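You operate a simulated robot arm through the tools that you are given. There is no shell and no other tool. Be economical: measure what you need, move in short steps, check, and stop when the job is done.

The job below is to be done with a simulated two-armed robot. You get a single attempt, and the scene is never put back.

JOB
Pick up the grey rowlock with one hand, pass it to the other hand and put it on the top of the valve bench.

It is judged by the outcome, as a careful person would: the job done as asked, and still so three seconds after it is handed in. It fails if anything else is knocked over, pushed out of place, dropped, spilled or broken.

ROBOT AND FRAMES
Two 7-joint arms with two-finger parallel grippers on one trunk, on a base that drives. Base frame: it is fixed to the floor where the robot stands at the start and does not move with it; the origin is under the middle of the robot, x ahead of it, y to its left, z up. Units: mm, degrees, N and s.
The left shoulder is at the start at [70, 130, 1022], the right one opposite. With the tool pointing down near the work surface each hand reaches from about 220 to 520 mm from the robot's upright axis, wherever it stands, measured 20 degrees to its own side. Places, roughly: top of the valve bench [700, -1500, 800]. Payload 1.57 kg a hand.
The TCP of each hand is the grasp point between the finger pads, 30 mm short of the fingertips. In the tool frame z runs along the fingers and y along their closing line. Largest opening 80 mm; finger width 17, thickness 12; the body of the gripper, 40 by 82 mm, starts 80 mm behind the TCP.
Orientation is that of the tool frame in the base frame, as [roll, pitch, yaw] about the fixed x, y, z axes, in that order (R = Rz(yaw) Ry(pitch) Rx(roll)). With the fingers straight down and closing along the base's y, the tool's x points along the base's -x, its y along +y and its z along -z.

CONTROLS
- The arms move only by the tool jog_arm. It takes "left_targets", "right_targets" or both (then of equal length, played together; a hand with none holds still); each is a list of rows, each an object of numbers (a shift or turn left out is 0, a gripper value left out holds the last): "wx", "wy", "wz": the turn, a rotation vector about the base's x, y, z in units of 5 degrees (1.0 is 5 degrees); "x", "y", "z": the shift along the base's x, y, z in units of 20 mm (1.0 is 20 mm); "grip": the opening in per cent of the stroke, from 0 (shut) to 100 (fully open). In form: [{"wx": .., "wy": .., "wz": .., "x": .., "y": .., "z": .., "grip": ..}, ...]. A call has 1 to 20 rows; each row shifts and turns the commanded pose from where the row before left it. A call with a number of a shift or a turn outside -1 to 1 is refused whole. Rows are played at 5 a second. More than 50 mm and 8.6 degrees between two rows, or a gripper value outside its range, and nothing of the call is played. Where a pose cannot be reached the arm comes as near as it can. A force on the tool above 40 N (or 10 N above the force at the start of the call, whichever is more), or a blocked arm, ends the call early, and 0.2 s more pass. The fingers move at their own pace (about 108 mm/s each) and stop on an object; they squeeze with about 30 N. The grip force told is the motor's: it shows also when the fingers shut on nothing. Time passes only in rows, and 0.2 s behind the last, so rows that do not move let the fingers close. The reply holds the time, the measured pose of the TCP, the force on the tool along the base axes, the opening and the grip force, in the units named above and with some noise, with the torque about the TCP (base axes, N m) and any sound that the robot's microphone picked up.
- Cameras (640 x 400 px; columns grow to the right, rows downward): "scene" is now at [143.4, 7.1, 1282.6]; the picture's right is [0.06, -1.00, 0.00], its down [-0.28, -0.02, -0.96] and it looks along [0.96, 0.06, -0.28] (base axes); focal length 214 px, centre (320, 200). "left" rides on the left gripper at [72, 7, -122] in its tool frame; the picture's right is [-0.09, 1.00, 0.00], its down [-0.84, -0.08, -0.54] and it looks along [-0.54, -0.05, 0.84] (tool axes); focal length 238 px, centre (320, 200). "right" rides on the right gripper at [72, -7, -122] in its tool frame; the picture's right is [0.09, 1.00, 0.00], its down [-0.84, 0.08, -0.54] and it looks along [-0.54, 0.05, 0.84] (tool axes); focal length 238 px, centre (320, 200). There is no depth. A picture from a camera that has moved, and an enlarged one, comes with that camera's place and axes in the base frame and with its lens.
- camera(camera): a new picture of that camera. No time passes.
- lift_body(by): slides the trunk up (or, below 0, down) by that many mm; the arms and the scene camera ride with it, the base frame stays. It gives what a move gives, with no picture.
- base_move(legs): drives the robot by 1 to 6 legs, each [ahead, left, turn to the left] in mm, mm and degrees, along the robot's own axes; the way and the turn of a leg run together, so that a leg with both is an arc; at most 1500 mm and 180 degrees a leg. The arms and the cameras ride along, it lands a little off, and it stops where it bumps. It gives what a move gives.
- pan_tilt(pan, tilt): turns the head with the scene camera to pan (to the left, within 86 degrees either way) and tilt (down, from -29 to 69), counted from straight ahead of the robot. It gives what a move gives.
- close_up(camera, box): a new picture of the part [left, top, right, bottom] of that camera's present view, enlarged. No time passes.
- hand_in(): hands the job in; it is judged then, once.

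Go step by step. Nothing tells you exact positions but the pictures and the camera data: compare them with the known pose of the tool, close in by small moves and look again before you grip or let go. The budget is 120 turns and 100 pictures, counting those below and the enlarged ones. Unless the task says otherwise, let go and move clear before handing in, and close with one line.

The tools are called after "Call:" as name(argument=value, ...) on one line, values as JSON. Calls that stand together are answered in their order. jog_arm: Moves the arms, as the interface text tells. Its arguments: {"type":"object","properties":{"left_targets":{"type":"array"},"right_targets":{"type":"array"}},"required":[]} The other tools are called the same way: lift_body (by) slides the trunk up or down; base_move (legs) drives the base; pan_tilt (pan, tilt) turns the head that bears the scene camera; camera (camera) takes a picture; close_up (camera, box) takes an enlarged picture of a part of a camera's view; hand_in () hands the job in.

At the start:

```text
time: 0.0
left_tcp_pos: [294.9, 146.3, 1064.2]
left_tool_rot: [179.9, 0.1, -179.9]
left_ft_force: [0.8, -1.3, 0.0]
left_wrist_torque: [-0.01, 0.02, 0.0]
left_opening: 80.4
left_grip_force: 0.0
right_tcp_pos: [229.4, -43.2, 1119.2]
right_tool_rot: [-179.8, 0.7, 178.8]
right_ft_force: [98.7, 48.9, -132.2]
right_wrist_torque: [-7.19, 0.58, -4.99]
right_opening: 79.9
right_grip_force: 0.0
trunk travel left (down, up): [-660.0, 280.0]
robot x, y, heading: [1.1, -1.4, 0.1]
head pan, tilt: [13.6, 68.8]
```

scene: 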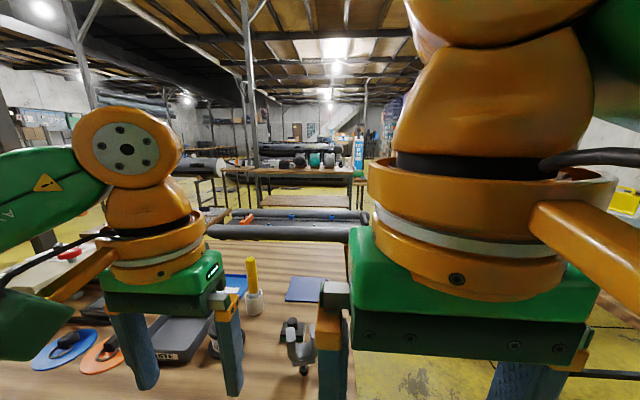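
right: 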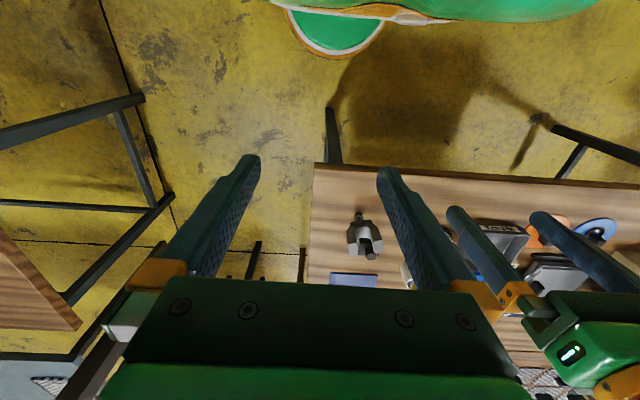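
left: 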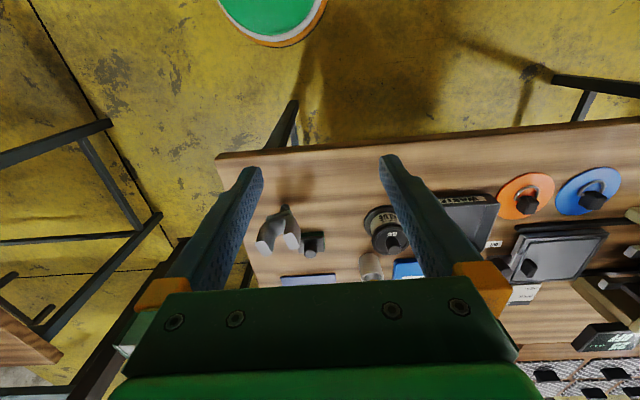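

The grey rowlock looks to be on the table ahead, near its right edge. The right wrist already reads a large force and the head readout doesn't match the camera data, so I'll check both with a harmless head move first.

Call:
pan_tilt(pan=0, tilt=45)

Call:
camera(camera="scene")

```text
time: 0.9
left_tcp_pos: [294.2, 145.6, 1065.7]
left_tool_rot: [179.9, 0.0, -179.9]
left_ft_force: [-0.4, 0.1, -0.3]
left_wrist_torque: [0.01, 0.01, 0.0]
left_opening: 80.0
left_grip_force: 0.1
right_tcp_pos: [231.6, -44.8, 1118.3]
right_tool_rot: [-179.4, 1.2, 178.4]
right_ft_force: [70.0, -49.4, -121.6]
right_wrist_torque: [6.2, -2.71, 4.62]
right_opening: 79.9
right_grip_force: 0.0
trunk travel left (down, up): [-660.0, 280.0]
robot x, y, heading: [-2.8, 2.5, -0.1]
head pan, tilt: [0.0, 45.0]
```

```text
96 pictures are left
camera scene: at [137.2, 3.3, 1249.6], right [0.02, -1.0, 0.0], down [-0.6, -0.01, -0.8], along [0.8, 0.02, -0.6], focal length 214 px, centre (320, 200)
```

scene: 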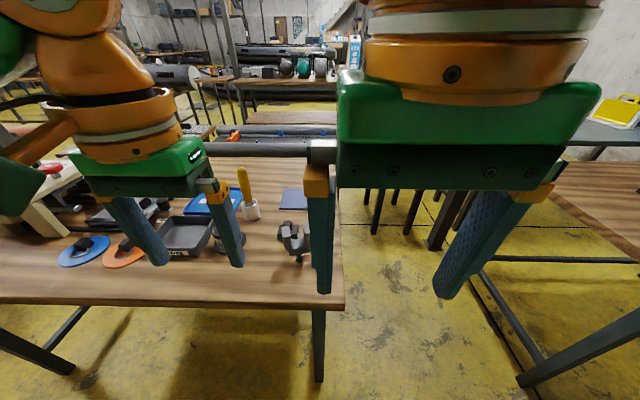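

The right arm seems to be pressing on something while it stands still, probably the robot itself, because nothing else is near it. I'll ease it outward in small steps and watch the force.

Call:
jog_arm(right_targets=[{"y": -0.5, "x": 0.3}, {"y": -0.5, "x": 0.3}, {"y": -0.5, "x": 0.3}, {}])

Call:
camera(camera="scene")

```text
time: 1.9
left_tcp_pos: [294.4, 146.0, 1063.6]
left_tool_rot: [-180.0, -0.1, -179.9]
left_ft_force: [0.8, 0.4, 0.4]
left_wrist_torque: [0.02, -0.02, 0.02]
left_opening: 79.8
left_grip_force: 0.0
right_tcp_pos: [246.1, -72.9, 1120.6]
right_tool_rot: [-179.8, 0.7, 178.8]
right_ft_force: [0.1, -0.1, 0.4]
right_wrist_torque: [0.0, 0.0, 0.01]
right_opening: 79.9
right_grip_force: 0.0
trunk travel left (down, up): [-660.0, 280.0]
robot x, y, heading: [-2.9, -2.0, 0.2]
head pan, tilt: [0.0, 45.0]
```

```text
95 pictures are left
camera scene: at [131.4, 1.3, 1237.6], right [0.0, -1.0, 0.0], down [-0.71, 0.0, -0.71], along [0.71, 0.0, -0.71], focal length 214 px, centre (320, 200)
```

scene: 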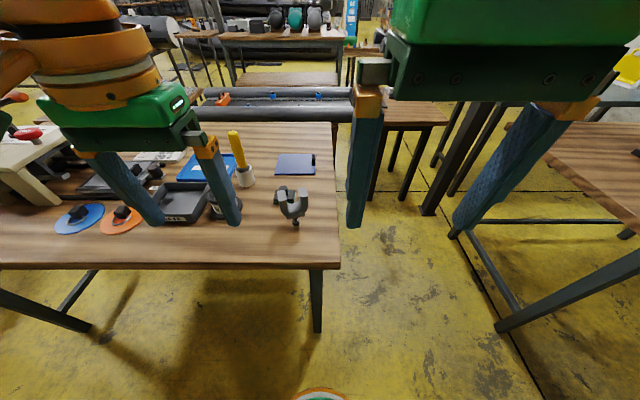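

The right wrist force has cleared, so it was the head pressing on that arm. Rough triangulation puts the rowlock at [460, 60, ~890]. I'll look closer from both cameras.

Call:
close_up(camera="scene", box=[220, 130, 348, 270])

Call:
close_up(camera="left", box=[200, 130, 440, 290])

Call:
close_up(camera="right", box=[290, 150, 450, 310])

```text
2.86 times, centred on (284, 200) of scene
camera zoom: at [131.4, 1.3, 1237.6], right [0.0, -1.0, 0.0], down [-0.71, 0.0, -0.71], along [0.71, 0.0, -0.71], focal length 613 px, centre (423, 200)
```

zoom: 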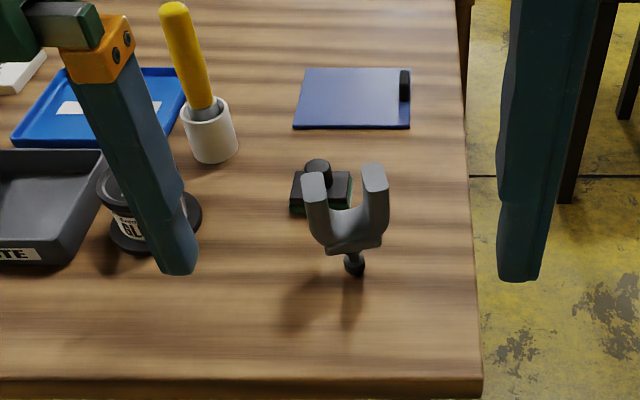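

```text
2.50 times, centred on (320, 210) of left
camera zoom: at [221.8, 153.0, 1186.4], right [0.09, 1.0, 0.0], down [0.84, -0.08, 0.54], along [0.54, -0.05, -0.84], focal length 596 px, centre (320, 175)
```

zoom: 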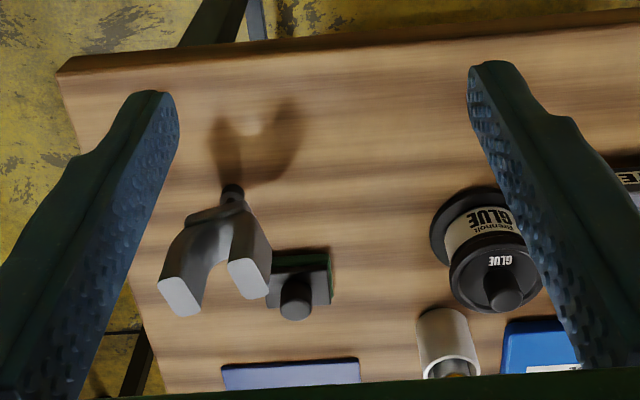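

```text
2.50 times, centred on (370, 230) of right
camera zoom: at [173.9, -78.9, 1241.6], right [-0.07, 1.0, 0.0], down [0.83, 0.06, 0.55], along [0.55, 0.04, -0.83], focal length 596 px, centre (195, 125)
```

zoom: 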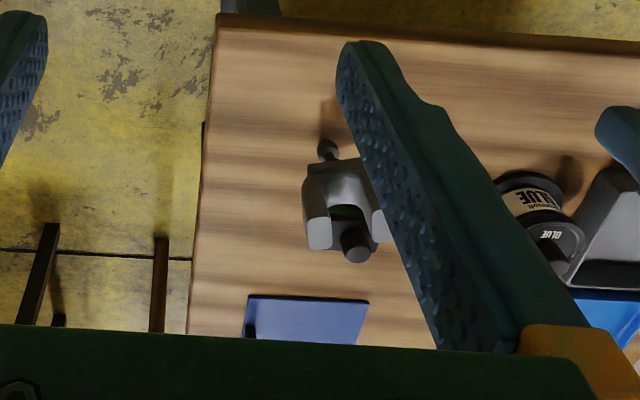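

The rowlock stands upright on its pin. Its horn tips are near (473, 85, 912) and (482, 40, 914), its pin end is near (473, 61, 808), and the table top is at about z 800. I'll bring the left hand above it, yawed about 11° so the fingers will close across both horns, and move the right hand aside.

Call:
jog_arm(left_targets=[{"x": 0.91, "y": -0.42, "z": -0.32, "wz": 0.22}, {"x": 0.91, "y": -0.42, "z": -0.32, "wz": 0.22}, {"x": 0.91, "y": -0.42, "z": -0.32, "wz": 0.22}, {"x": 0.91, "y": -0.42, "z": -0.32, "wz": 0.22}, {"x": 0.91, "y": -0.42, "z": -0.32, "wz": 0.22}, {"x": 0.91, "y": -0.42, "z": -0.32, "wz": 0.22}, {"x": 0.91, "y": -0.42, "z": -0.32, "wz": 0.22}, {"x": 0.91, "y": -0.42, "z": -0.32, "wz": 0.22}, {"x": 0.91, "y": -0.42, "z": -0.32, "wz": 0.22}, {"x": 0.91, "y": -0.42, "z": -0.32, "wz": 0.22}], right_targets=[{"y": -0.4}, {"y": -0.4}, {"y": -0.4}, {"y": -0.4}, {"y": -0.4}, {"y": -0.4}, {"y": -0.4}, {"y": -0.4}, {"y": -0.4}, {"y": -0.4}])

Call:
camera(camera="scene")

Call:
camera(camera="left")

```text
time: 4.1
left_tcp_pos: [428.3, 58.7, 990.1]
left_tool_rot: [179.9, 0.1, -169.2]
left_ft_force: [-0.2, -0.1, -0.4]
left_wrist_torque: [-0.01, -0.01, 0.01]
left_opening: 80.1
left_grip_force: 0.1
left hand out of reach, approached as far as the arm can: row 8, 9, 10
right_tcp_pos: [249.4, -155.5, 1110.2]
right_tool_rot: [-179.9, 0.7, 178.7]
right_ft_force: [0.2, -0.5, 0.0]
right_wrist_torque: [0.0, -0.03, 0.02]
right_opening: 79.9
right_grip_force: 0.0
right hand out of reach, approached as far as the arm can: row 9
trunk travel left (down, up): [-660.0, 280.0]
robot x, y, heading: [1.8, 1.4, 0.2]
head pan, tilt: [0.0, 45.0]
```

```text
91 pictures are left
camera scene: at [131.8, 0.8, 1237.5], right [0.0, -1.0, 0.0], down [-0.71, 0.0, -0.71], along [0.71, 0.0, -0.71], focal length 214 px, centre (320, 200)
```

scene: 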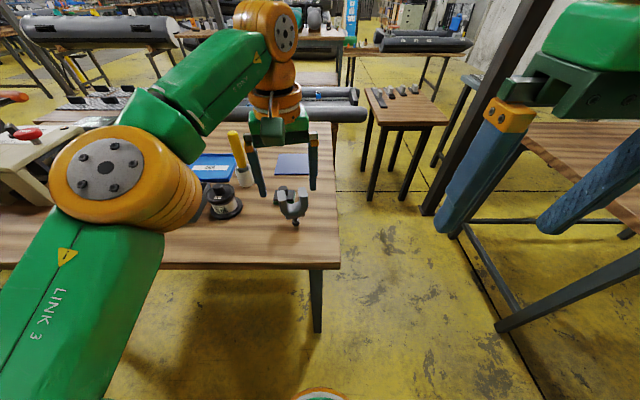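

```text
90 pictures are left
camera left: at [356.7, 51.1, 1111.8], right [-0.1, 1.0, 0.0], down [0.84, 0.08, 0.54], along [0.54, 0.05, -0.84], focal length 238 px, centre (320, 200)
```

left: 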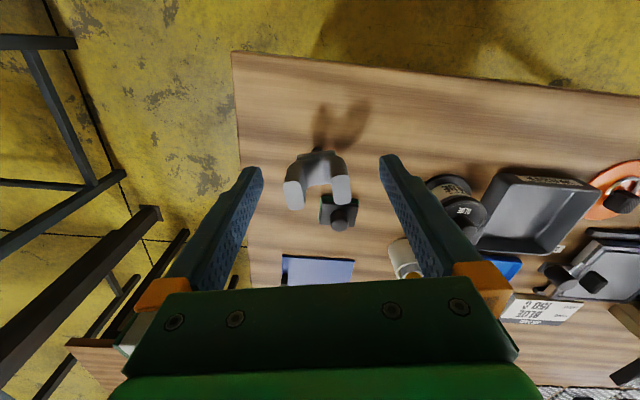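

The hand ran out of reach at x 428, z 990. The rowlock's centre is at about (476, 61), and its horn line is yawed about 15°. The base front is well short of the table leg, so I'll drive ahead a little.

Call:
base_move(legs=[[60, 0, 0]])

Call:
camera(camera="left")

```text
time: 5.0
left_tcp_pos: [485.2, 59.7, 991.0]
left_tool_rot: [179.9, 0.2, -169.0]
left_ft_force: [-0.7, 0.6, 1.0]
left_wrist_torque: [0.02, 0.0, 0.01]
left_opening: 79.8
left_grip_force: 0.1
right_tcp_pos: [305.7, -154.4, 1112.9]
right_tool_rot: [-179.8, 0.9, 178.9]
right_ft_force: [-0.8, 0.1, -0.7]
right_wrist_torque: [0.04, -0.02, -0.02]
right_opening: 80.3
right_grip_force: 0.1
trunk travel left (down, up): [-660.0, 280.0]
robot x, y, heading: [57.2, -1.9, -0.0]
head pan, tilt: [0.0, 45.0]
```

```text
89 pictures are left
camera left: at [412.6, 52.0, 1113.3], right [-0.1, 0.99, 0.0], down [0.83, 0.08, 0.54], along [0.54, 0.05, -0.84], focal length 238 px, centre (320, 200)
```

left: 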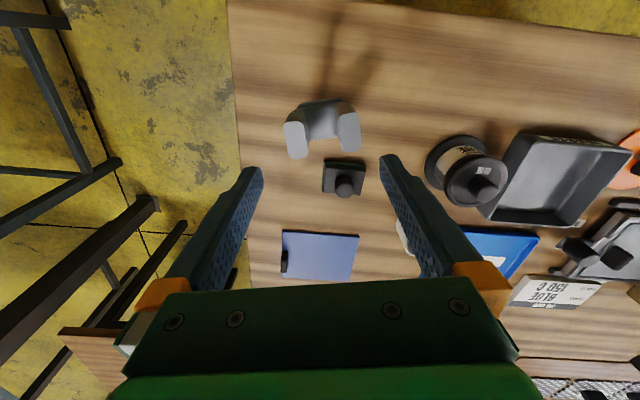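

The hand is now roughly above the rowlock. A closer look will let me measure the horn tips.

Call:
close_up(camera="left", box=[240, 60, 400, 160])

Call:
close_up(camera="scene", box=[220, 130, 380, 290])

```text
4.00 times, centred on (320, 110) of left
camera zoom: at [412.6, 52.0, 1113.3], right [-0.1, 0.99, 0.0], down [0.83, 0.08, 0.54], along [0.54, 0.05, -0.84], focal length 953 px, centre (320, 560)
```

zoom: 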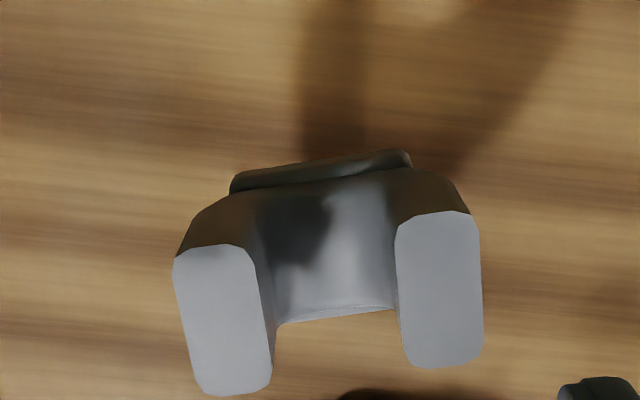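

```text
2.50 times, centred on (300, 210) of scene
camera zoom: at [187.5, 1.3, 1238.0], right [0.0, -1.0, 0.0], down [-0.71, 0.0, -0.71], along [0.71, 0.0, -0.71], focal length 536 px, centre (370, 175)
```

zoom: 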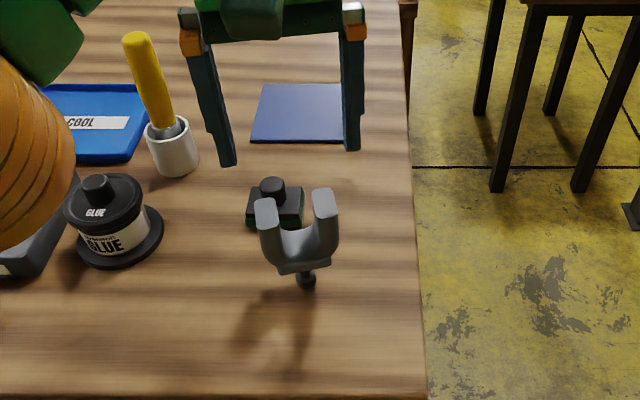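

The horn tips are 65 mm across at the outside and 32 mm deep, centred near (475.5, 60, 917), with a yaw of about 13.7°. I'll align and go down to just above them.

Call:
jog_arm(left_targets=[{"x": -0.25, "wz": 0.27}, {"x": -0.25, "wz": 0.27}, {"z": -0.9}, {"z": -0.9}, {}])

Call:
camera(camera="left")

Call:
close_up(camera="scene", box=[220, 130, 380, 290])

```text
time: 6.2
left_tcp_pos: [477.4, 59.3, 953.8]
left_tool_rot: [180.0, 0.0, -166.3]
left_ft_force: [-0.4, 0.6, -0.9]
left_wrist_torque: [0.01, 0.01, 0.01]
left_opening: 80.0
left_grip_force: 0.0
right_tcp_pos: [309.0, -154.4, 1110.5]
right_tool_rot: [-179.8, 0.8, 178.9]
right_ft_force: [0.6, 0.2, 0.0]
right_wrist_torque: [0.0, -0.04, 0.03]
right_opening: 80.0
right_grip_force: 0.0
trunk travel left (down, up): [-660.0, 280.0]
robot x, y, heading: [59.6, -3.5, 0.1]
head pan, tilt: [0.0, 45.0]
```

```text
86 pictures are left
camera left: at [405.1, 49.0, 1075.5], right [-0.15, 0.99, 0.0], down [0.83, 0.12, 0.54], along [0.54, 0.08, -0.84], focal length 238 px, centre (320, 200)
```

left: 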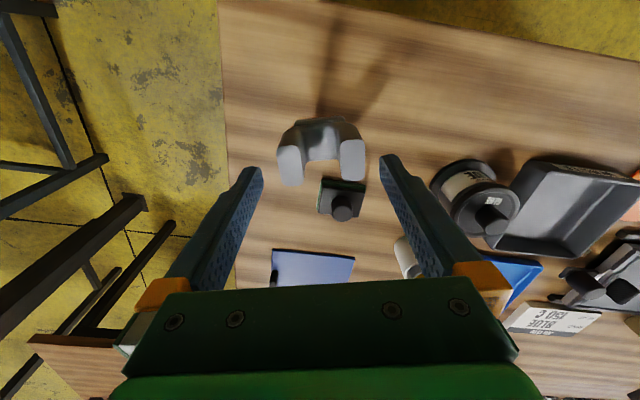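

```text
2.50 times, centred on (300, 210) of scene
camera zoom: at [190.9, 1.2, 1237.6], right [0.0, -1.0, 0.0], down [-0.71, 0.0, -0.71], along [0.71, 0.0, -0.71], focal length 536 px, centre (370, 175)
```

zoom: 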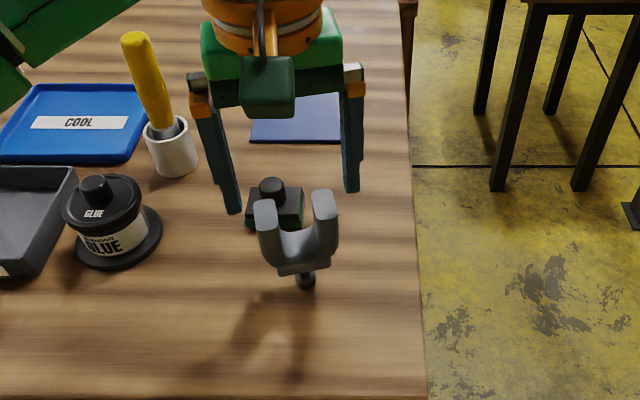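

The horns sit centred between the fingers in both views, so I'll go down around them, checking the force.

Call:
jog_arm(left_targets=[{"x": -0.05, "z": -0.5}, {"x": -0.05, "z": -0.5}, {"z": -0.5}, {"z": -0.5}, {"z": -0.5}, {"z": -0.3}, {}])

Call:
camera(camera="left")

Call:
close_up(camera="scene", box=[220, 130, 380, 290])

```text
time: 7.8
left_tcp_pos: [474.8, 59.6, 896.7]
left_tool_rot: [180.0, -0.1, -166.3]
left_ft_force: [0.6, -0.5, 0.2]
left_wrist_torque: [0.02, -0.02, 0.0]
left_opening: 80.0
left_grip_force: 0.0
right_tcp_pos: [308.5, -154.6, 1112.4]
right_tool_rot: [-179.8, 0.7, 178.9]
right_ft_force: [0.3, 0.8, -0.4]
right_wrist_torque: [0.0, -0.01, 0.03]
right_opening: 79.9
right_grip_force: 0.1
trunk travel left (down, up): [-660.0, 280.0]
robot x, y, heading: [59.2, -3.5, 0.0]
head pan, tilt: [0.0, 45.0]
```

```text
84 pictures are left
camera left: at [403.5, 48.3, 1019.3], right [-0.15, 0.99, 0.0], down [0.83, 0.12, 0.54], along [0.54, 0.08, -0.84], focal length 238 px, centre (320, 200)
```

left: 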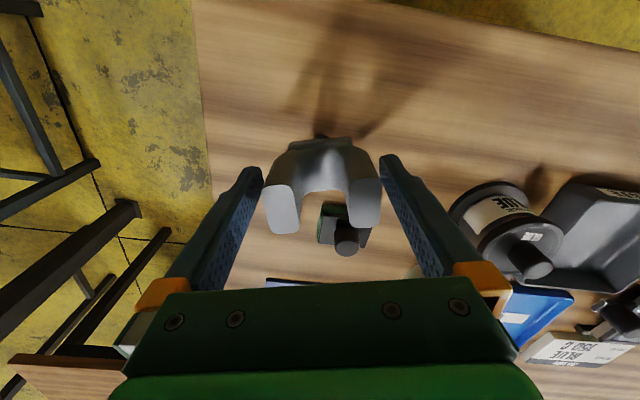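

```text
2.50 times, centred on (300, 210) of scene
camera zoom: at [191.0, 1.4, 1237.5], right [0.0, -1.0, 0.0], down [-0.71, 0.0, -0.71], along [0.71, 0.0, -0.71], focal length 536 px, centre (370, 175)
```

zoom: 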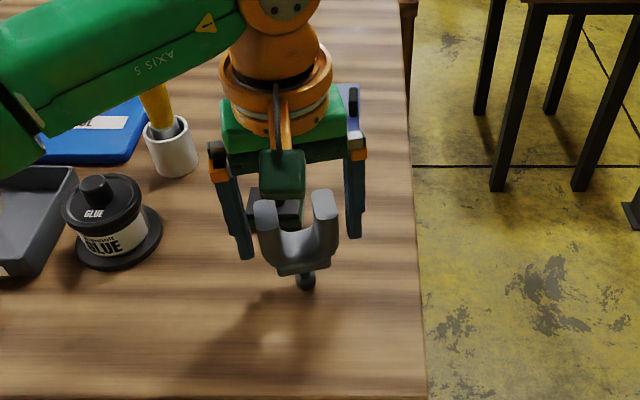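

The fingers are on either side of the horns. I'll close and hold still while they settle.

Call:
jog_arm(left_targets=[{"grip": 60}, {"grip": 60}, {"grip": 40}, {"grip": 40}, {"grip": 40}])

Call:
camera(camera="left")

```text
time: 9.1
left_tcp_pos: [475.3, 60.3, 897.4]
left_tool_rot: [179.8, -0.1, -166.3]
left_ft_force: [-0.2, 0.0, 0.5]
left_wrist_torque: [0.01, -0.02, -0.02]
left_opening: 65.8
left_grip_force: 30.2
right_tcp_pos: [307.7, -154.7, 1111.4]
right_tool_rot: [-179.8, 0.8, 178.9]
right_ft_force: [0.9, -0.7, -0.5]
right_wrist_torque: [0.01, -0.01, 0.0]
right_opening: 80.0
right_grip_force: 0.1
trunk travel left (down, up): [-660.0, 280.0]
robot x, y, heading: [63.7, -0.7, -0.0]
head pan, tilt: [0.0, 45.0]
```

```text
82 pictures are left
camera left: at [403.6, 48.4, 1019.4], right [-0.15, 0.99, 0.0], down [0.83, 0.12, 0.54], along [0.54, 0.08, -0.84], focal length 238 px, centre (320, 200)
```

left: 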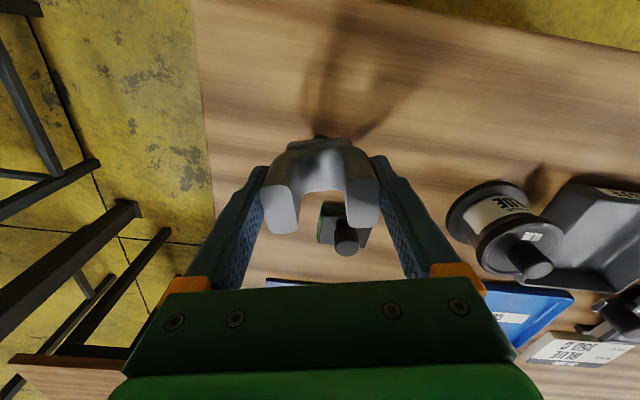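

The grip is firm at a 65.8 mm opening with 30 N, so I'll lift straight up.

Call:
jog_arm(left_targets=[{"z": 0.4}, {"z": 0.6}, {"z": 0.8}, {"z": 0.8}, {"z": 0.8, "x": -0.4}, {"z": 0.8, "x": -0.6}, {"z": 0.8, "x": -0.6}, {"x": -0.6}, {}])

Call:
camera(camera="scene")

Call:
camera(camera="left")

```text
time: 11.1
left_tcp_pos: [431.9, 59.8, 999.1]
left_tool_rot: [179.9, -0.1, -166.4]
left_ft_force: [0.1, -0.8, -1.0]
left_wrist_torque: [0.0, -0.01, 0.03]
left_opening: 65.6
left_grip_force: 29.9
right_tcp_pos: [309.2, -154.6, 1111.0]
right_tool_rot: [-179.8, 0.7, 179.0]
right_ft_force: [0.7, 0.0, -0.8]
right_wrist_torque: [0.0, 0.0, -0.01]
right_opening: 80.0
right_grip_force: 0.0
trunk travel left (down, up): [-660.0, 280.0]
robot x, y, heading: [60.4, 1.4, -0.1]
head pan, tilt: [0.0, 45.0]
```

```text
81 pictures are left
camera scene: at [191.4, 1.4, 1237.5], right [0.0, -1.0, 0.0], down [-0.71, 0.0, -0.71], along [0.71, 0.0, -0.71], focal length 214 px, centre (320, 200)
```

scene: 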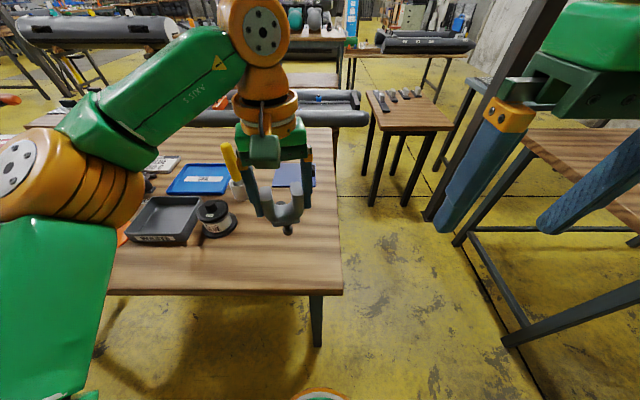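

```text
80 pictures are left
camera left: at [361.1, 49.0, 1121.0], right [-0.15, 0.99, 0.0], down [0.83, 0.12, 0.54], along [0.54, 0.08, -0.84], focal length 238 px, centre (320, 200)
```

left: 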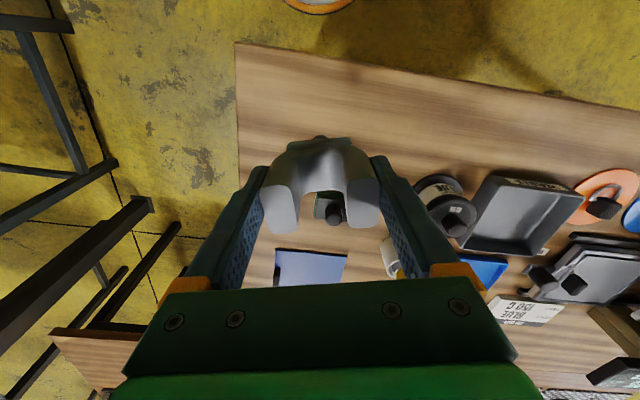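

The rowlock is held and lifted. For the handover I'll turn the left hand to point to the right (-y), so the pin faces the right hand. The right hand will then take the collar facing it and later stand the rowlock inverted on its two broad horn tips.

Call:
jog_arm(left_targets=[{"z": 0.4, "wz": -0.9}, {"z": 0.4, "wz": -0.9}, {"z": 0.4, "wz": -0.9}, {"wx": -1, "z": 0.15, "x": -0.06}, {"wx": -1, "z": 0.15, "x": -0.06}, {"wx": -1, "z": 0.15, "x": -0.06}, {"wx": -1, "z": 0.15, "x": -0.06}, {"wx": -1, "z": 0.15, "x": -0.06}, {"wx": -1, "x": -0.06}, {"wx": -1, "x": -0.06}, {"wx": -1, "x": -0.06}, {"wx": -1, "x": -0.06}, {}])

Call:
camera(camera="scene")

```text
time: 13.8
left_tcp_pos: [419.9, 59.0, 1038.1]
left_tool_rot: [-135.0, -0.2, -179.7]
left_ft_force: [0.2, 0.5, -0.3]
left_wrist_torque: [0.03, 0.0, 0.02]
left_opening: 65.5
left_grip_force: 29.8
right_tcp_pos: [309.2, -154.0, 1111.3]
right_tool_rot: [-179.8, 0.7, 178.9]
right_ft_force: [0.1, -0.3, -0.7]
right_wrist_torque: [-0.02, -0.05, 0.02]
right_opening: 80.0
right_grip_force: 0.1
trunk travel left (down, up): [-660.0, 280.0]
robot x, y, heading: [60.1, 0.7, 0.0]
head pan, tilt: [0.0, 45.0]
```

```text
79 pictures are left
camera scene: at [191.2, 1.2, 1237.5], right [0.0, -1.0, 0.0], down [-0.71, 0.0, -0.71], along [0.71, 0.0, -0.71], focal length 214 px, centre (320, 200)
```

scene: 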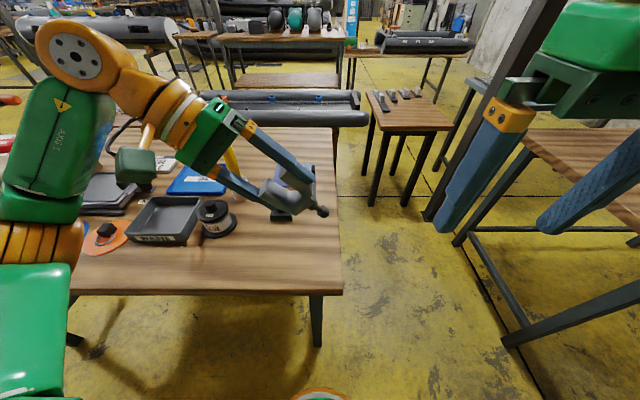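

The rotation is going well, so I'll finish it while the right hand turns its closing line along x.

Call:
jog_arm(left_targets=[{"wx": -1}, {"wx": -1}, {"wx": -1}, {"wx": -1}, {"wx": -1}, {"wx": -1}, {"wx": -1}, {"wx": -1}, {"wx": -1}, {}, {}, {}, {}, {}, {}, {}, {}, {}, {}], right_targets=[{"wz": -1}, {"wz": -1}, {"wz": -1}, {"wz": -1}, {"wz": -1}, {"wz": -1}, {"wz": -1}, {"wz": -1}, {"wz": -1}, {"wz": -1}, {"wz": -1}, {"wz": -1}, {"wz": -1}, {"wz": -1}, {"wz": -1}, {"wz": -1}, {"wz": -1}, {"wz": -1}, {}])

Call:
camera(camera="scene")

```text
time: 17.9
left_tcp_pos: [420.9, 60.4, 1037.8]
left_tool_rot: [-90.0, -0.1, 180.0]
left_ft_force: [0.5, 0.6, -1.6]
left_wrist_torque: [0.03, 0.03, -0.04]
left_opening: 65.5
left_grip_force: 29.5
right_tcp_pos: [308.8, -154.5, 1110.3]
right_tool_rot: [-179.8, 0.8, 88.8]
right_ft_force: [-0.7, 1.1, 0.1]
right_wrist_torque: [0.0, -0.01, 0.03]
right_opening: 79.9
right_grip_force: 0.1
trunk travel left (down, up): [-660.0, 280.0]
robot x, y, heading: [61.4, 1.5, -0.1]
head pan, tilt: [0.0, 45.0]
```

```text
78 pictures are left
camera scene: at [191.2, 1.5, 1237.5], right [0.0, -1.0, 0.0], down [-0.71, 0.0, -0.71], along [0.71, 0.0, -0.71], focal length 214 px, centre (320, 200)
```

scene: 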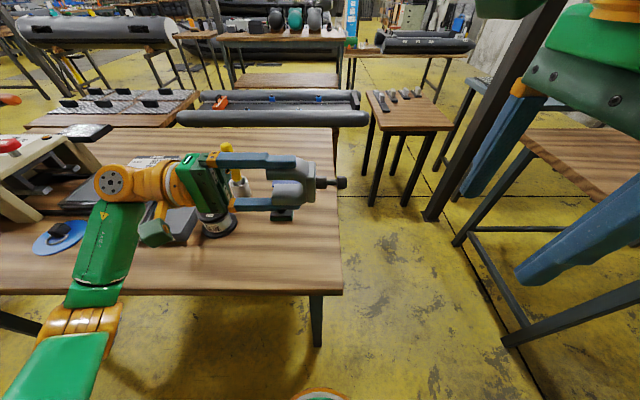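

The left hand now points along -y with the pin facing right. Next the right hand swings round to point along +y, well clear of the pin.

Call:
jog_arm(right_targets=[{"wx": 1, "x": 0.23, "y": -0.1, "z": -0.17}, {"wx": 1, "x": 0.23, "y": -0.1, "z": -0.17}, {"wx": 1, "x": 0.23, "y": -0.1, "z": -0.17}, {"wx": 1, "x": 0.23, "y": -0.1, "z": -0.17}, {"wx": 1, "x": 0.23, "y": -0.1, "z": -0.17}, {"wx": 1, "x": 0.23, "y": -0.1, "z": -0.17}, {"wx": 1, "x": 0.23, "y": -0.1, "z": -0.17}, {"wx": 1, "x": 0.23, "y": -0.1, "z": -0.17}, {"wx": 1, "x": 0.23, "y": -0.1, "z": -0.17}, {"wx": 1, "x": 0.23, "y": -0.1, "z": -0.17}, {"wx": 1, "x": 0.23, "y": -0.1, "z": -0.17}, {"wx": 1, "x": 0.23, "y": -0.1, "z": -0.17}, {"wx": 1, "x": 0.23, "y": -0.1, "z": -0.17}, {"wx": 1, "x": 0.23, "y": -0.1, "z": -0.17}, {"wx": 1, "x": 0.23, "y": -0.1, "z": -0.17}, {"wx": 1, "x": 0.23, "y": -0.1, "z": -0.17}, {"wx": 1, "x": 0.23, "y": -0.1, "z": -0.17}, {"wx": 1, "x": 0.23, "y": -0.1, "z": -0.17}, {}])

Call:
camera(camera="scene")

Call:
camera(camera="right")

```text
time: 21.9
left_tcp_pos: [420.9, 60.4, 1037.1]
left_tool_rot: [-90.0, -0.1, -179.9]
left_ft_force: [-0.9, -1.1, -1.1]
left_wrist_torque: [0.06, 0.04, 0.02]
left_opening: 65.8
left_grip_force: 29.6
right_tcp_pos: [392.3, -189.6, 1050.9]
right_tool_rot: [-118.2, -88.7, 28.4]
right_ft_force: [0.5, 0.8, -0.8]
right_wrist_torque: [0.04, -0.01, 0.0]
right_opening: 80.1
right_grip_force: 0.0
trunk travel left (down, up): [-660.0, 280.0]
robot x, y, heading: [59.9, -3.4, -0.0]
head pan, tilt: [0.0, 45.0]
```

```text
77 pictures are left
camera scene: at [191.1, 1.5, 1237.5], right [0.0, -1.0, 0.0], down [-0.71, 0.0, -0.71], along [0.71, 0.0, -0.71], focal length 214 px, centre (320, 200)
```

scene: 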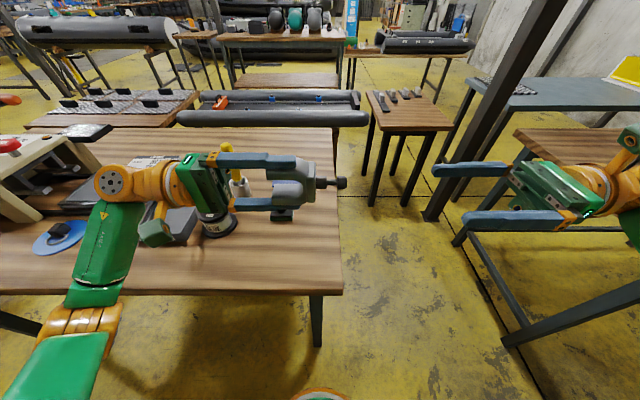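

```text
76 pictures are left
camera right: at [387.5, -311.6, 1123.7], right [1.0, 0.0, 0.07], down [0.06, -0.55, -0.83], along [0.04, 0.83, -0.55], focal length 238 px, centre (320, 200)
```

right: 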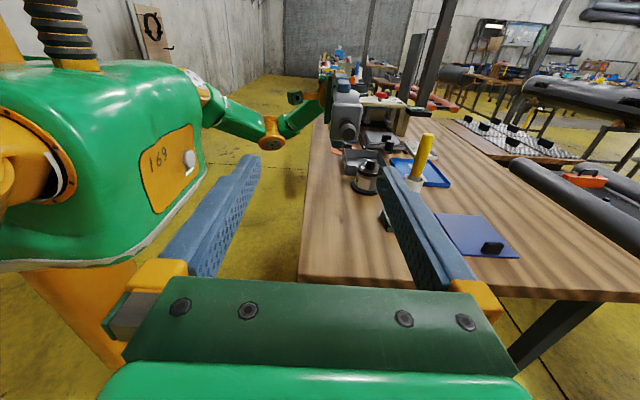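

The two hands now face each other. Close-ups will give me the pin and collar positions.

Call:
close_up(camera="scene", box=[200, 130, 360, 230])

Call:
close_up(camera="right", box=[290, 60, 418, 140])

Call:
camera(camera="left")

```text
4.00 times, centred on (280, 180) of scene
camera zoom: at [191.1, 1.5, 1237.5], right [0.0, -1.0, 0.0], down [-0.71, 0.0, -0.71], along [0.71, 0.0, -0.71], focal length 858 px, centre (480, 280)
```

zoom: 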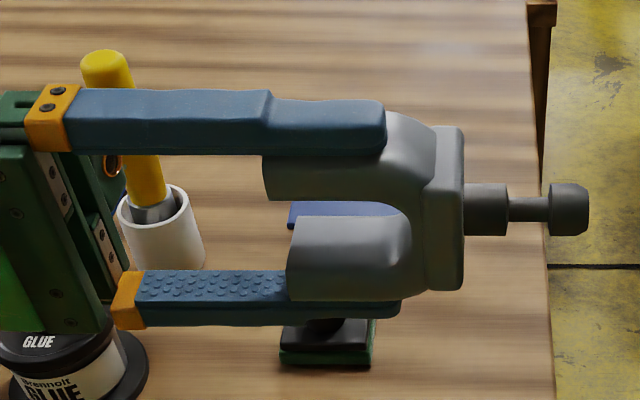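

```text
5.00 times, centred on (354, 100) of right
camera zoom: at [387.5, -311.6, 1123.7], right [1.0, 0.0, 0.07], down [0.06, -0.55, -0.83], along [0.04, 0.83, -0.55], focal length 1192 px, centre (150, 700)
```

zoom: 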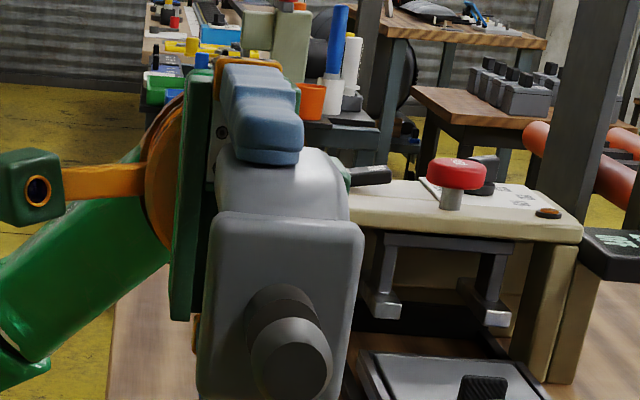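

```text
73 pictures are left
camera left: at [348.9, 182.3, 1030.6], right [0.09, 0.0, -1.0], down [0.84, 0.54, 0.07], along [0.54, -0.84, 0.05], focal length 238 px, centre (320, 200)
```

left: 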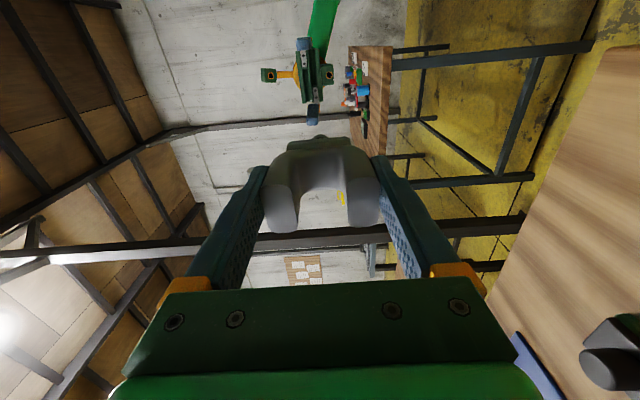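

The pin axis is at about x 428, z 1038. The thick stub runs from y 7 to -8, the ball end from -23 to -37, and the flange face is at y 7.6. I'll align the right hand on that axis, advance partway and look again.

Call:
jog_arm(right_targets=[{"x": 0.45, "z": -0.16}, {"x": 0.45, "z": -0.16}, {"x": 0.45, "z": -0.16}, {"x": 0.43, "z": -0.16}, {"y": 0.8}, {"y": 0.8}, {"y": 0.8}, {"y": 0.8}, {"y": 0.8}, {}])

Call:
close_up(camera="scene", box=[240, 130, 400, 230])

Call:
camera(camera="right")

```text
time: 24.1
left_tcp_pos: [421.2, 60.2, 1036.7]
left_tool_rot: [-90.1, -0.2, 180.0]
left_ft_force: [0.7, -0.8, -0.2]
left_wrist_torque: [0.07, 0.03, 0.0]
left_opening: 65.7
left_grip_force: 29.7
right_tcp_pos: [427.0, -110.4, 1035.1]
right_tool_rot: [-119.5, -88.7, 29.7]
right_ft_force: [-0.3, -0.6, -0.1]
right_wrist_torque: [0.0, -0.01, 0.0]
right_opening: 79.9
right_grip_force: 0.1
trunk travel left (down, up): [-660.0, 280.0]
robot x, y, heading: [60.0, -2.0, 0.1]
head pan, tilt: [0.0, 45.0]
```

```text
4.00 times, centred on (320, 180) of scene
camera zoom: at [191.2, 1.2, 1237.5], right [0.0, -1.0, 0.0], down [-0.71, 0.0, -0.71], along [0.71, 0.0, -0.71], focal length 858 px, centre (320, 280)
```

zoom: 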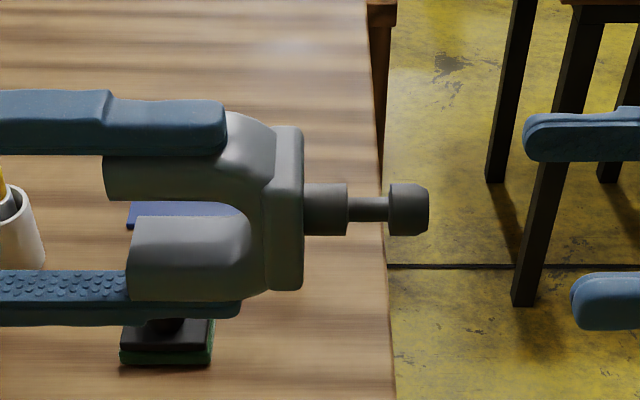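

```text
71 pictures are left
camera right: at [422.2, -231.9, 1109.7], right [1.0, 0.01, 0.07], down [0.06, -0.55, -0.83], along [0.04, 0.83, -0.55], focal length 238 px, centre (320, 200)
```

right: 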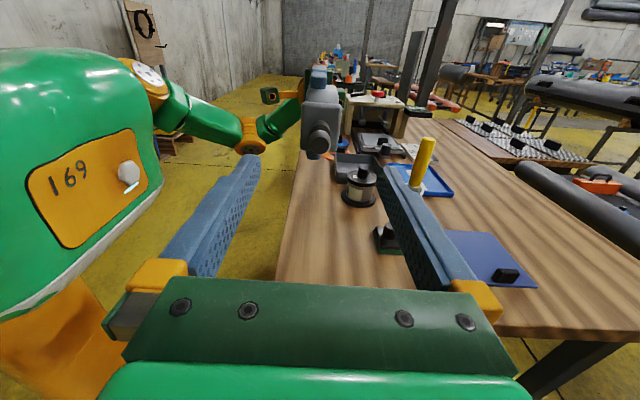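

Alignment is within about 2 mm, so I'll advance along the pin, stopping the fingertips just short of the flange.

Call:
jog_arm(right_targets=[{"z": 0.1, "x": 0.05, "y": 0.6}, {"y": 0.7}, {"y": 0.7}, {"y": 0.7}, {"y": 0.7}, {"y": 0.6}, {}])

Call:
close_up(camera="scene", box=[240, 130, 400, 230])

Call:
close_up(camera="right", box=[220, 60, 420, 260])

```text
time: 25.6
left_tcp_pos: [420.8, 60.9, 1036.3]
left_tool_rot: [-90.0, -0.2, -180.0]
left_ft_force: [-0.1, -0.1, -1.9]
left_wrist_torque: [0.05, -0.01, -0.02]
left_opening: 65.7
left_grip_force: 30.2
right_tcp_pos: [427.8, -30.3, 1038.9]
right_tool_rot: [-120.2, -88.6, 30.5]
right_ft_force: [0.4, 0.8, 0.0]
right_wrist_torque: [-0.01, 0.01, 0.01]
right_opening: 79.9
right_grip_force: 0.0
trunk travel left (down, up): [-660.0, 280.0]
robot x, y, heading: [59.0, -2.2, 0.1]
head pan, tilt: [0.0, 45.0]
```

```text
4.00 times, centred on (320, 180) of scene
camera zoom: at [191.3, 1.3, 1237.5], right [0.0, -1.0, 0.0], down [-0.71, 0.0, -0.71], along [0.71, 0.0, -0.71], focal length 858 px, centre (320, 280)
```

zoom: 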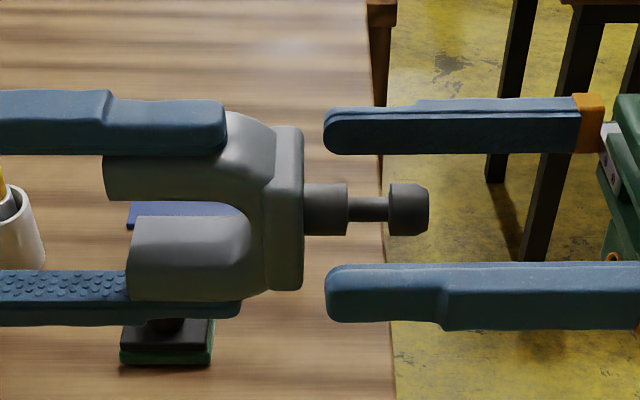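

```text
2.00 times, centred on (320, 160) of right
camera zoom: at [423.3, -152.2, 1112.4], right [1.0, 0.01, 0.07], down [0.06, -0.55, -0.83], along [0.04, 0.83, -0.55], focal length 477 px, centre (320, 280)
```

zoom: 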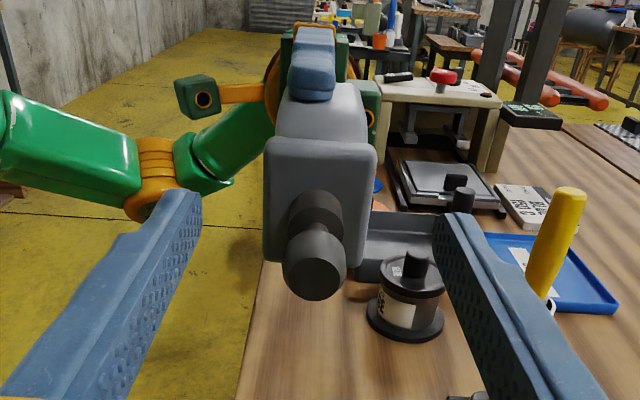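

The fingertips have about 6 mm to spare to the flange and straddle the pin evenly. I'll go 3 mm deeper and close.

Call:
jog_arm(right_targets=[{"y": 0.15}, {"grip": 50}, {"grip": 30}, {"grip": 10}, {"grip": 5}, {"grip": 5}, {"grip": 5}])

Call:
close_up(camera="scene", box=[240, 130, 400, 230])

Call:
close_up(camera="right", box=[220, 60, 420, 260])

```text
time: 27.2
left_tcp_pos: [421.7, 60.6, 1037.3]
left_tool_rot: [-90.0, -0.2, -179.9]
left_ft_force: [14.9, 0.1, -1.9]
left_wrist_torque: [0.1, 0.01, 0.75]
left_opening: 65.4
left_grip_force: 29.9
right_tcp_pos: [427.7, -27.6, 1039.7]
right_tool_rot: [-120.8, -88.7, 31.1]
right_ft_force: [-14.2, 0.8, 0.8]
right_wrist_torque: [0.0, 0.05, 0.52]
right_opening: 18.6
right_grip_force: 30.0
trunk travel left (down, up): [-660.0, 280.0]
robot x, y, heading: [59.5, 0.5, 0.4]
head pan, tilt: [0.0, 45.0]
```

```text
4.00 times, centred on (320, 180) of scene
camera zoom: at [191.3, 1.4, 1237.5], right [0.0, -1.0, 0.0], down [-0.71, 0.0, -0.71], along [0.71, 0.0, -0.71], focal length 858 px, centre (320, 280)
```

zoom: 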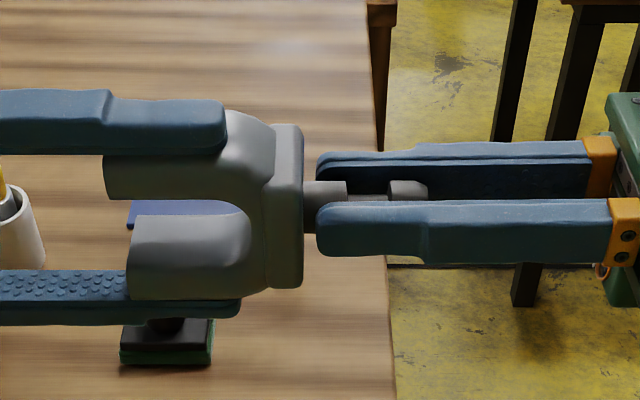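

```text
2.00 times, centred on (320, 160) of right
camera zoom: at [423.8, -149.0, 1112.6], right [1.0, 0.01, 0.07], down [0.06, -0.55, -0.83], along [0.03, 0.83, -0.55], focal length 477 px, centre (320, 280)
```

zoom: 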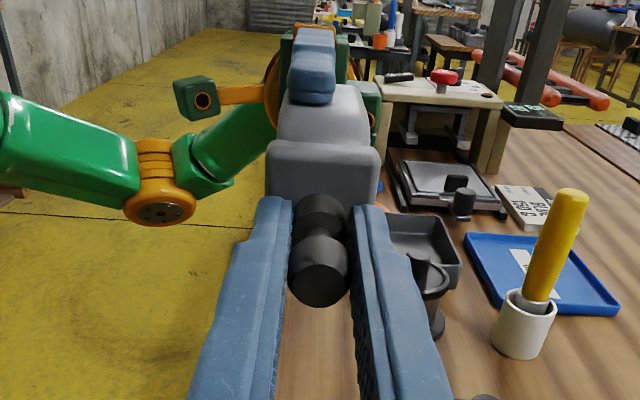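

The right hand has the pin at an 18.6 mm opening, which is the stub's full diameter, with a small sideways preload between the hands. I'll relieve that by 1 mm first.

Call:
jog_arm(right_targets=[{"x": -0.05}, {}])

```text
time: 27.9
left_tcp_pos: [421.6, 60.3, 1037.0]
left_tool_rot: [-90.0, -0.1, 180.0]
left_ft_force: [10.9, -6.4, 1.1]
left_wrist_torque: [-0.11, 0.01, 0.54]
left_opening: 65.5
left_grip_force: 30.8
right_tcp_pos: [427.4, -27.5, 1039.6]
right_tool_rot: [-121.6, -88.6, 32.0]
right_ft_force: [-10.3, 7.0, -1.8]
right_wrist_torque: [-0.06, 0.03, 0.29]
right_opening: 18.3
right_grip_force: 29.7
trunk travel left (down, up): [-660.0, 280.0]
robot x, y, heading: [59.7, 1.8, -0.2]
head pan, tilt: [0.0, 45.0]
```

The preload is falling. One more small step, then I'll open the left hand.

Call:
jog_arm(right_targets=[{"x": -0.08, "y": 0.0}, {}, {}, {}, {}], left_targets=[{}, {"grip": 85}, {"grip": 90}, {"grip": 100}, {}])

Call:
close_up(camera="scene", box=[200, 110, 440, 260])

```text
time: 29.1
left_tcp_pos: [422.1, 61.3, 1036.1]
left_tool_rot: [-90.0, -0.1, 180.0]
left_ft_force: [0.5, -0.2, -0.6]
left_wrist_torque: [0.01, 0.02, 0.02]
left_opening: 79.7
left_grip_force: 0.0
right_tcp_pos: [426.2, -27.7, 1041.0]
right_tool_rot: [-120.5, -88.7, 30.8]
right_ft_force: [-0.2, -0.3, 0.2]
right_wrist_torque: [-0.07, -0.01, 0.0]
right_opening: 18.2
right_grip_force: 30.4
trunk travel left (down, up): [-660.0, 280.0]
robot x, y, heading: [60.2, 0.2, 0.0]
head pan, tilt: [0.0, 45.0]
```

```text
2.67 times, centred on (320, 185) of scene
camera zoom: at [191.3, 1.5, 1237.5], right [0.0, -1.0, 0.0], down [-0.71, 0.0, -0.71], along [0.71, 0.0, -0.71], focal length 572 px, centre (320, 240)
```

zoom: 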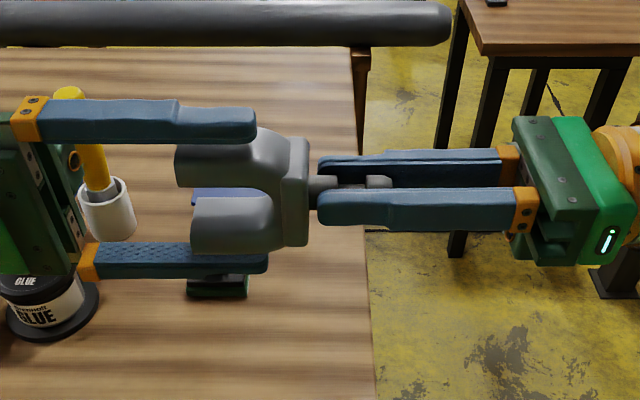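

The right hand now holds it alone. I'll back the left hand straight out along +y.

Call:
jog_arm(left_targets=[{"y": 0.5}, {"y": 0.8}, {"y": 0.8}, {"y": 0.8}, {"y": 0.8}, {"y": 0.8}, {"y": 0.8}, {}])

Call:
camera(camera="scene")

```text
time: 30.9
left_tcp_pos: [421.2, 166.8, 1037.2]
left_tool_rot: [-90.0, -0.1, 180.0]
left_ft_force: [0.4, -0.1, 0.0]
left_wrist_torque: [0.01, 0.03, 0.0]
left_opening: 80.0
left_grip_force: 0.1
right_tcp_pos: [425.8, -27.3, 1039.2]
right_tool_rot: [-120.3, -88.7, 30.6]
right_ft_force: [0.2, 0.0, -0.1]
right_wrist_torque: [-0.08, 0.04, 0.0]
right_opening: 18.3
right_grip_force: 29.7
trunk travel left (down, up): [-660.0, 280.0]
robot x, y, heading: [63.0, -2.8, 0.1]
head pan, tilt: [0.0, 45.0]
```

```text
65 pictures are left
camera scene: at [191.3, 1.3, 1237.5], right [0.0, -1.0, 0.0], down [-0.71, 0.0, -0.71], along [0.71, 0.0, -0.71], focal length 214 px, centre (320, 200)
```

scene: 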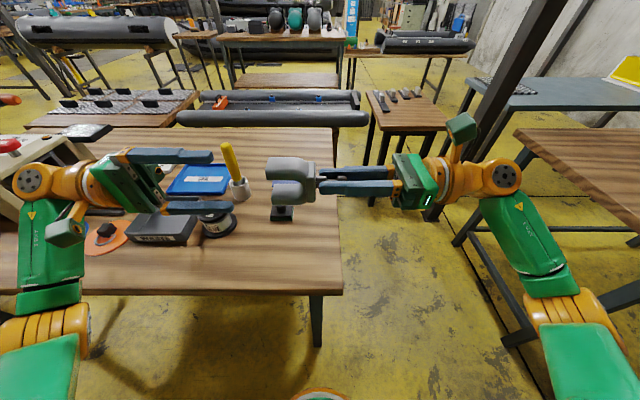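

The transfer is done. Both hands now turn to point down and tuck in for driving, with the rowlock hanging horns-down from the right hand.

Call:
jog_arm(left_targets=[{"wx": 1, "x": -0.17, "z": 0.1}, {"wx": 1, "x": -0.17, "z": 0.1}, {"wx": 1, "x": -0.17, "z": 0.1}, {"wx": 1, "x": -0.17, "z": 0.1}, {"wx": 1, "x": -0.17, "z": 0.1}, {"wx": 1, "x": -0.17, "z": 0.1}, {"wx": 1, "x": -0.17, "z": 0.1}, {"wx": 1, "x": -0.17, "z": 0.1}, {"wx": 1, "x": -0.17, "z": 0.1}, {"wx": 1, "x": -0.17, "z": 0.1}, {"wx": 1, "x": -0.17, "z": 0.1}, {"wx": 1, "x": -0.17, "z": 0.1}, {"wx": 1, "x": -0.17, "z": 0.1}, {"wx": 1, "x": -0.17, "z": 0.1}, {"wx": 1, "x": -0.17, "z": 0.1}, {"wx": 1, "x": -0.17, "z": 0.1}, {"wx": 1, "x": -0.17, "z": 0.1}, {"wx": 1, "x": -0.17, "z": 0.1}, {}, {}], right_targets=[{"y": -0.6}, {"wx": -1, "x": -0.3, "y": -0.35, "z": 0.2}, {"wx": -1, "x": -0.3, "y": -0.35, "z": 0.2}, {"wx": -1, "x": -0.3, "y": -0.35, "z": 0.2}, {"wx": -1, "x": -0.3, "y": -0.35, "z": 0.2}, {"wx": -1, "x": -0.3, "y": -0.35, "z": 0.2}, {"wx": -1, "x": -0.3, "y": -0.35, "z": 0.2}, {"wx": -1, "x": -0.3, "y": -0.35, "z": 0.2}, {"wx": -1, "x": -0.3, "y": -0.35, "z": 0.2}, {"wx": -1, "x": -0.3, "y": -0.35, "z": 0.2}, {"wx": -1, "x": -0.3, "y": -0.35, "z": 0.2}, {"wx": -1, "x": -0.3, "y": -0.35, "z": 0.2}, {"wx": -1, "x": -0.3, "y": -0.35, "z": 0.2}, {"wx": -1, "x": -0.3, "y": -0.35, "z": 0.2}, {"wx": -1, "x": -0.3, "y": -0.35, "z": 0.2}, {"wx": -1, "x": -0.3, "y": -0.35, "z": 0.2}, {"wx": -1, "x": -0.3, "y": -0.35, "z": 0.2}, {"wx": -1, "x": -0.3, "y": -0.35, "z": 0.2}, {"wx": -1, "x": -0.3, "y": -0.35, "z": 0.2}, {}])

Call:
camera(camera="scene")

Call:
camera(camera="right")

```text
time: 35.0
left_tcp_pos: [358.6, 166.6, 1073.8]
left_tool_rot: [179.9, 0.0, -179.8]
left_ft_force: [-0.7, 1.1, -0.6]
left_wrist_torque: [0.0, 0.01, -0.05]
left_opening: 80.1
left_grip_force: 0.1
right_tcp_pos: [319.0, -166.4, 1108.5]
right_tool_rot: [-179.7, 0.8, 88.9]
right_ft_force: [-0.7, -0.6, -1.1]
right_wrist_torque: [0.06, 0.02, 0.02]
right_opening: 18.5
right_grip_force: 30.1
trunk travel left (down, up): [-660.0, 280.0]
robot x, y, heading: [58.6, -1.9, 0.1]
head pan, tilt: [0.0, 45.0]
```

```text
64 pictures are left
camera scene: at [191.5, 1.1, 1237.5], right [0.0, -1.0, 0.0], down [-0.71, 0.0, -0.71], along [0.71, 0.0, -0.71], focal length 214 px, centre (320, 200)
```

scene: 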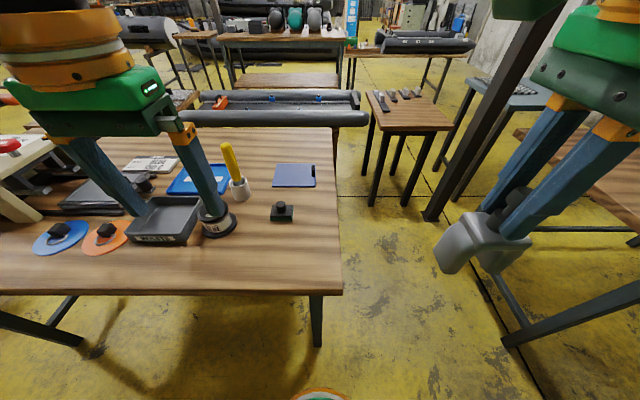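

```text
63 pictures are left
camera right: at [314.2, -93.1, 1229.8], right [1.0, 0.07, 0.0], down [0.06, -0.83, 0.55], along [0.04, -0.55, -0.83], focal length 238 px, centre (320, 200)
```

right: 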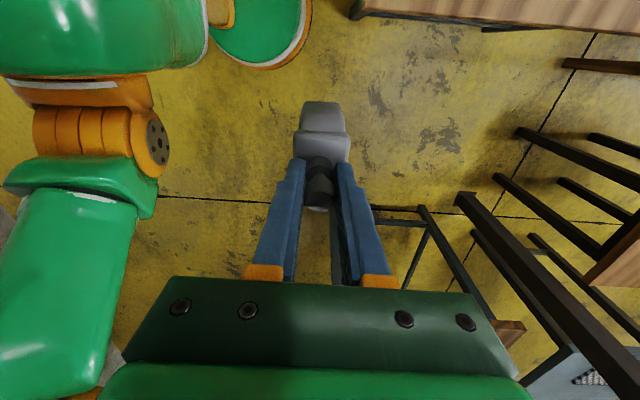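

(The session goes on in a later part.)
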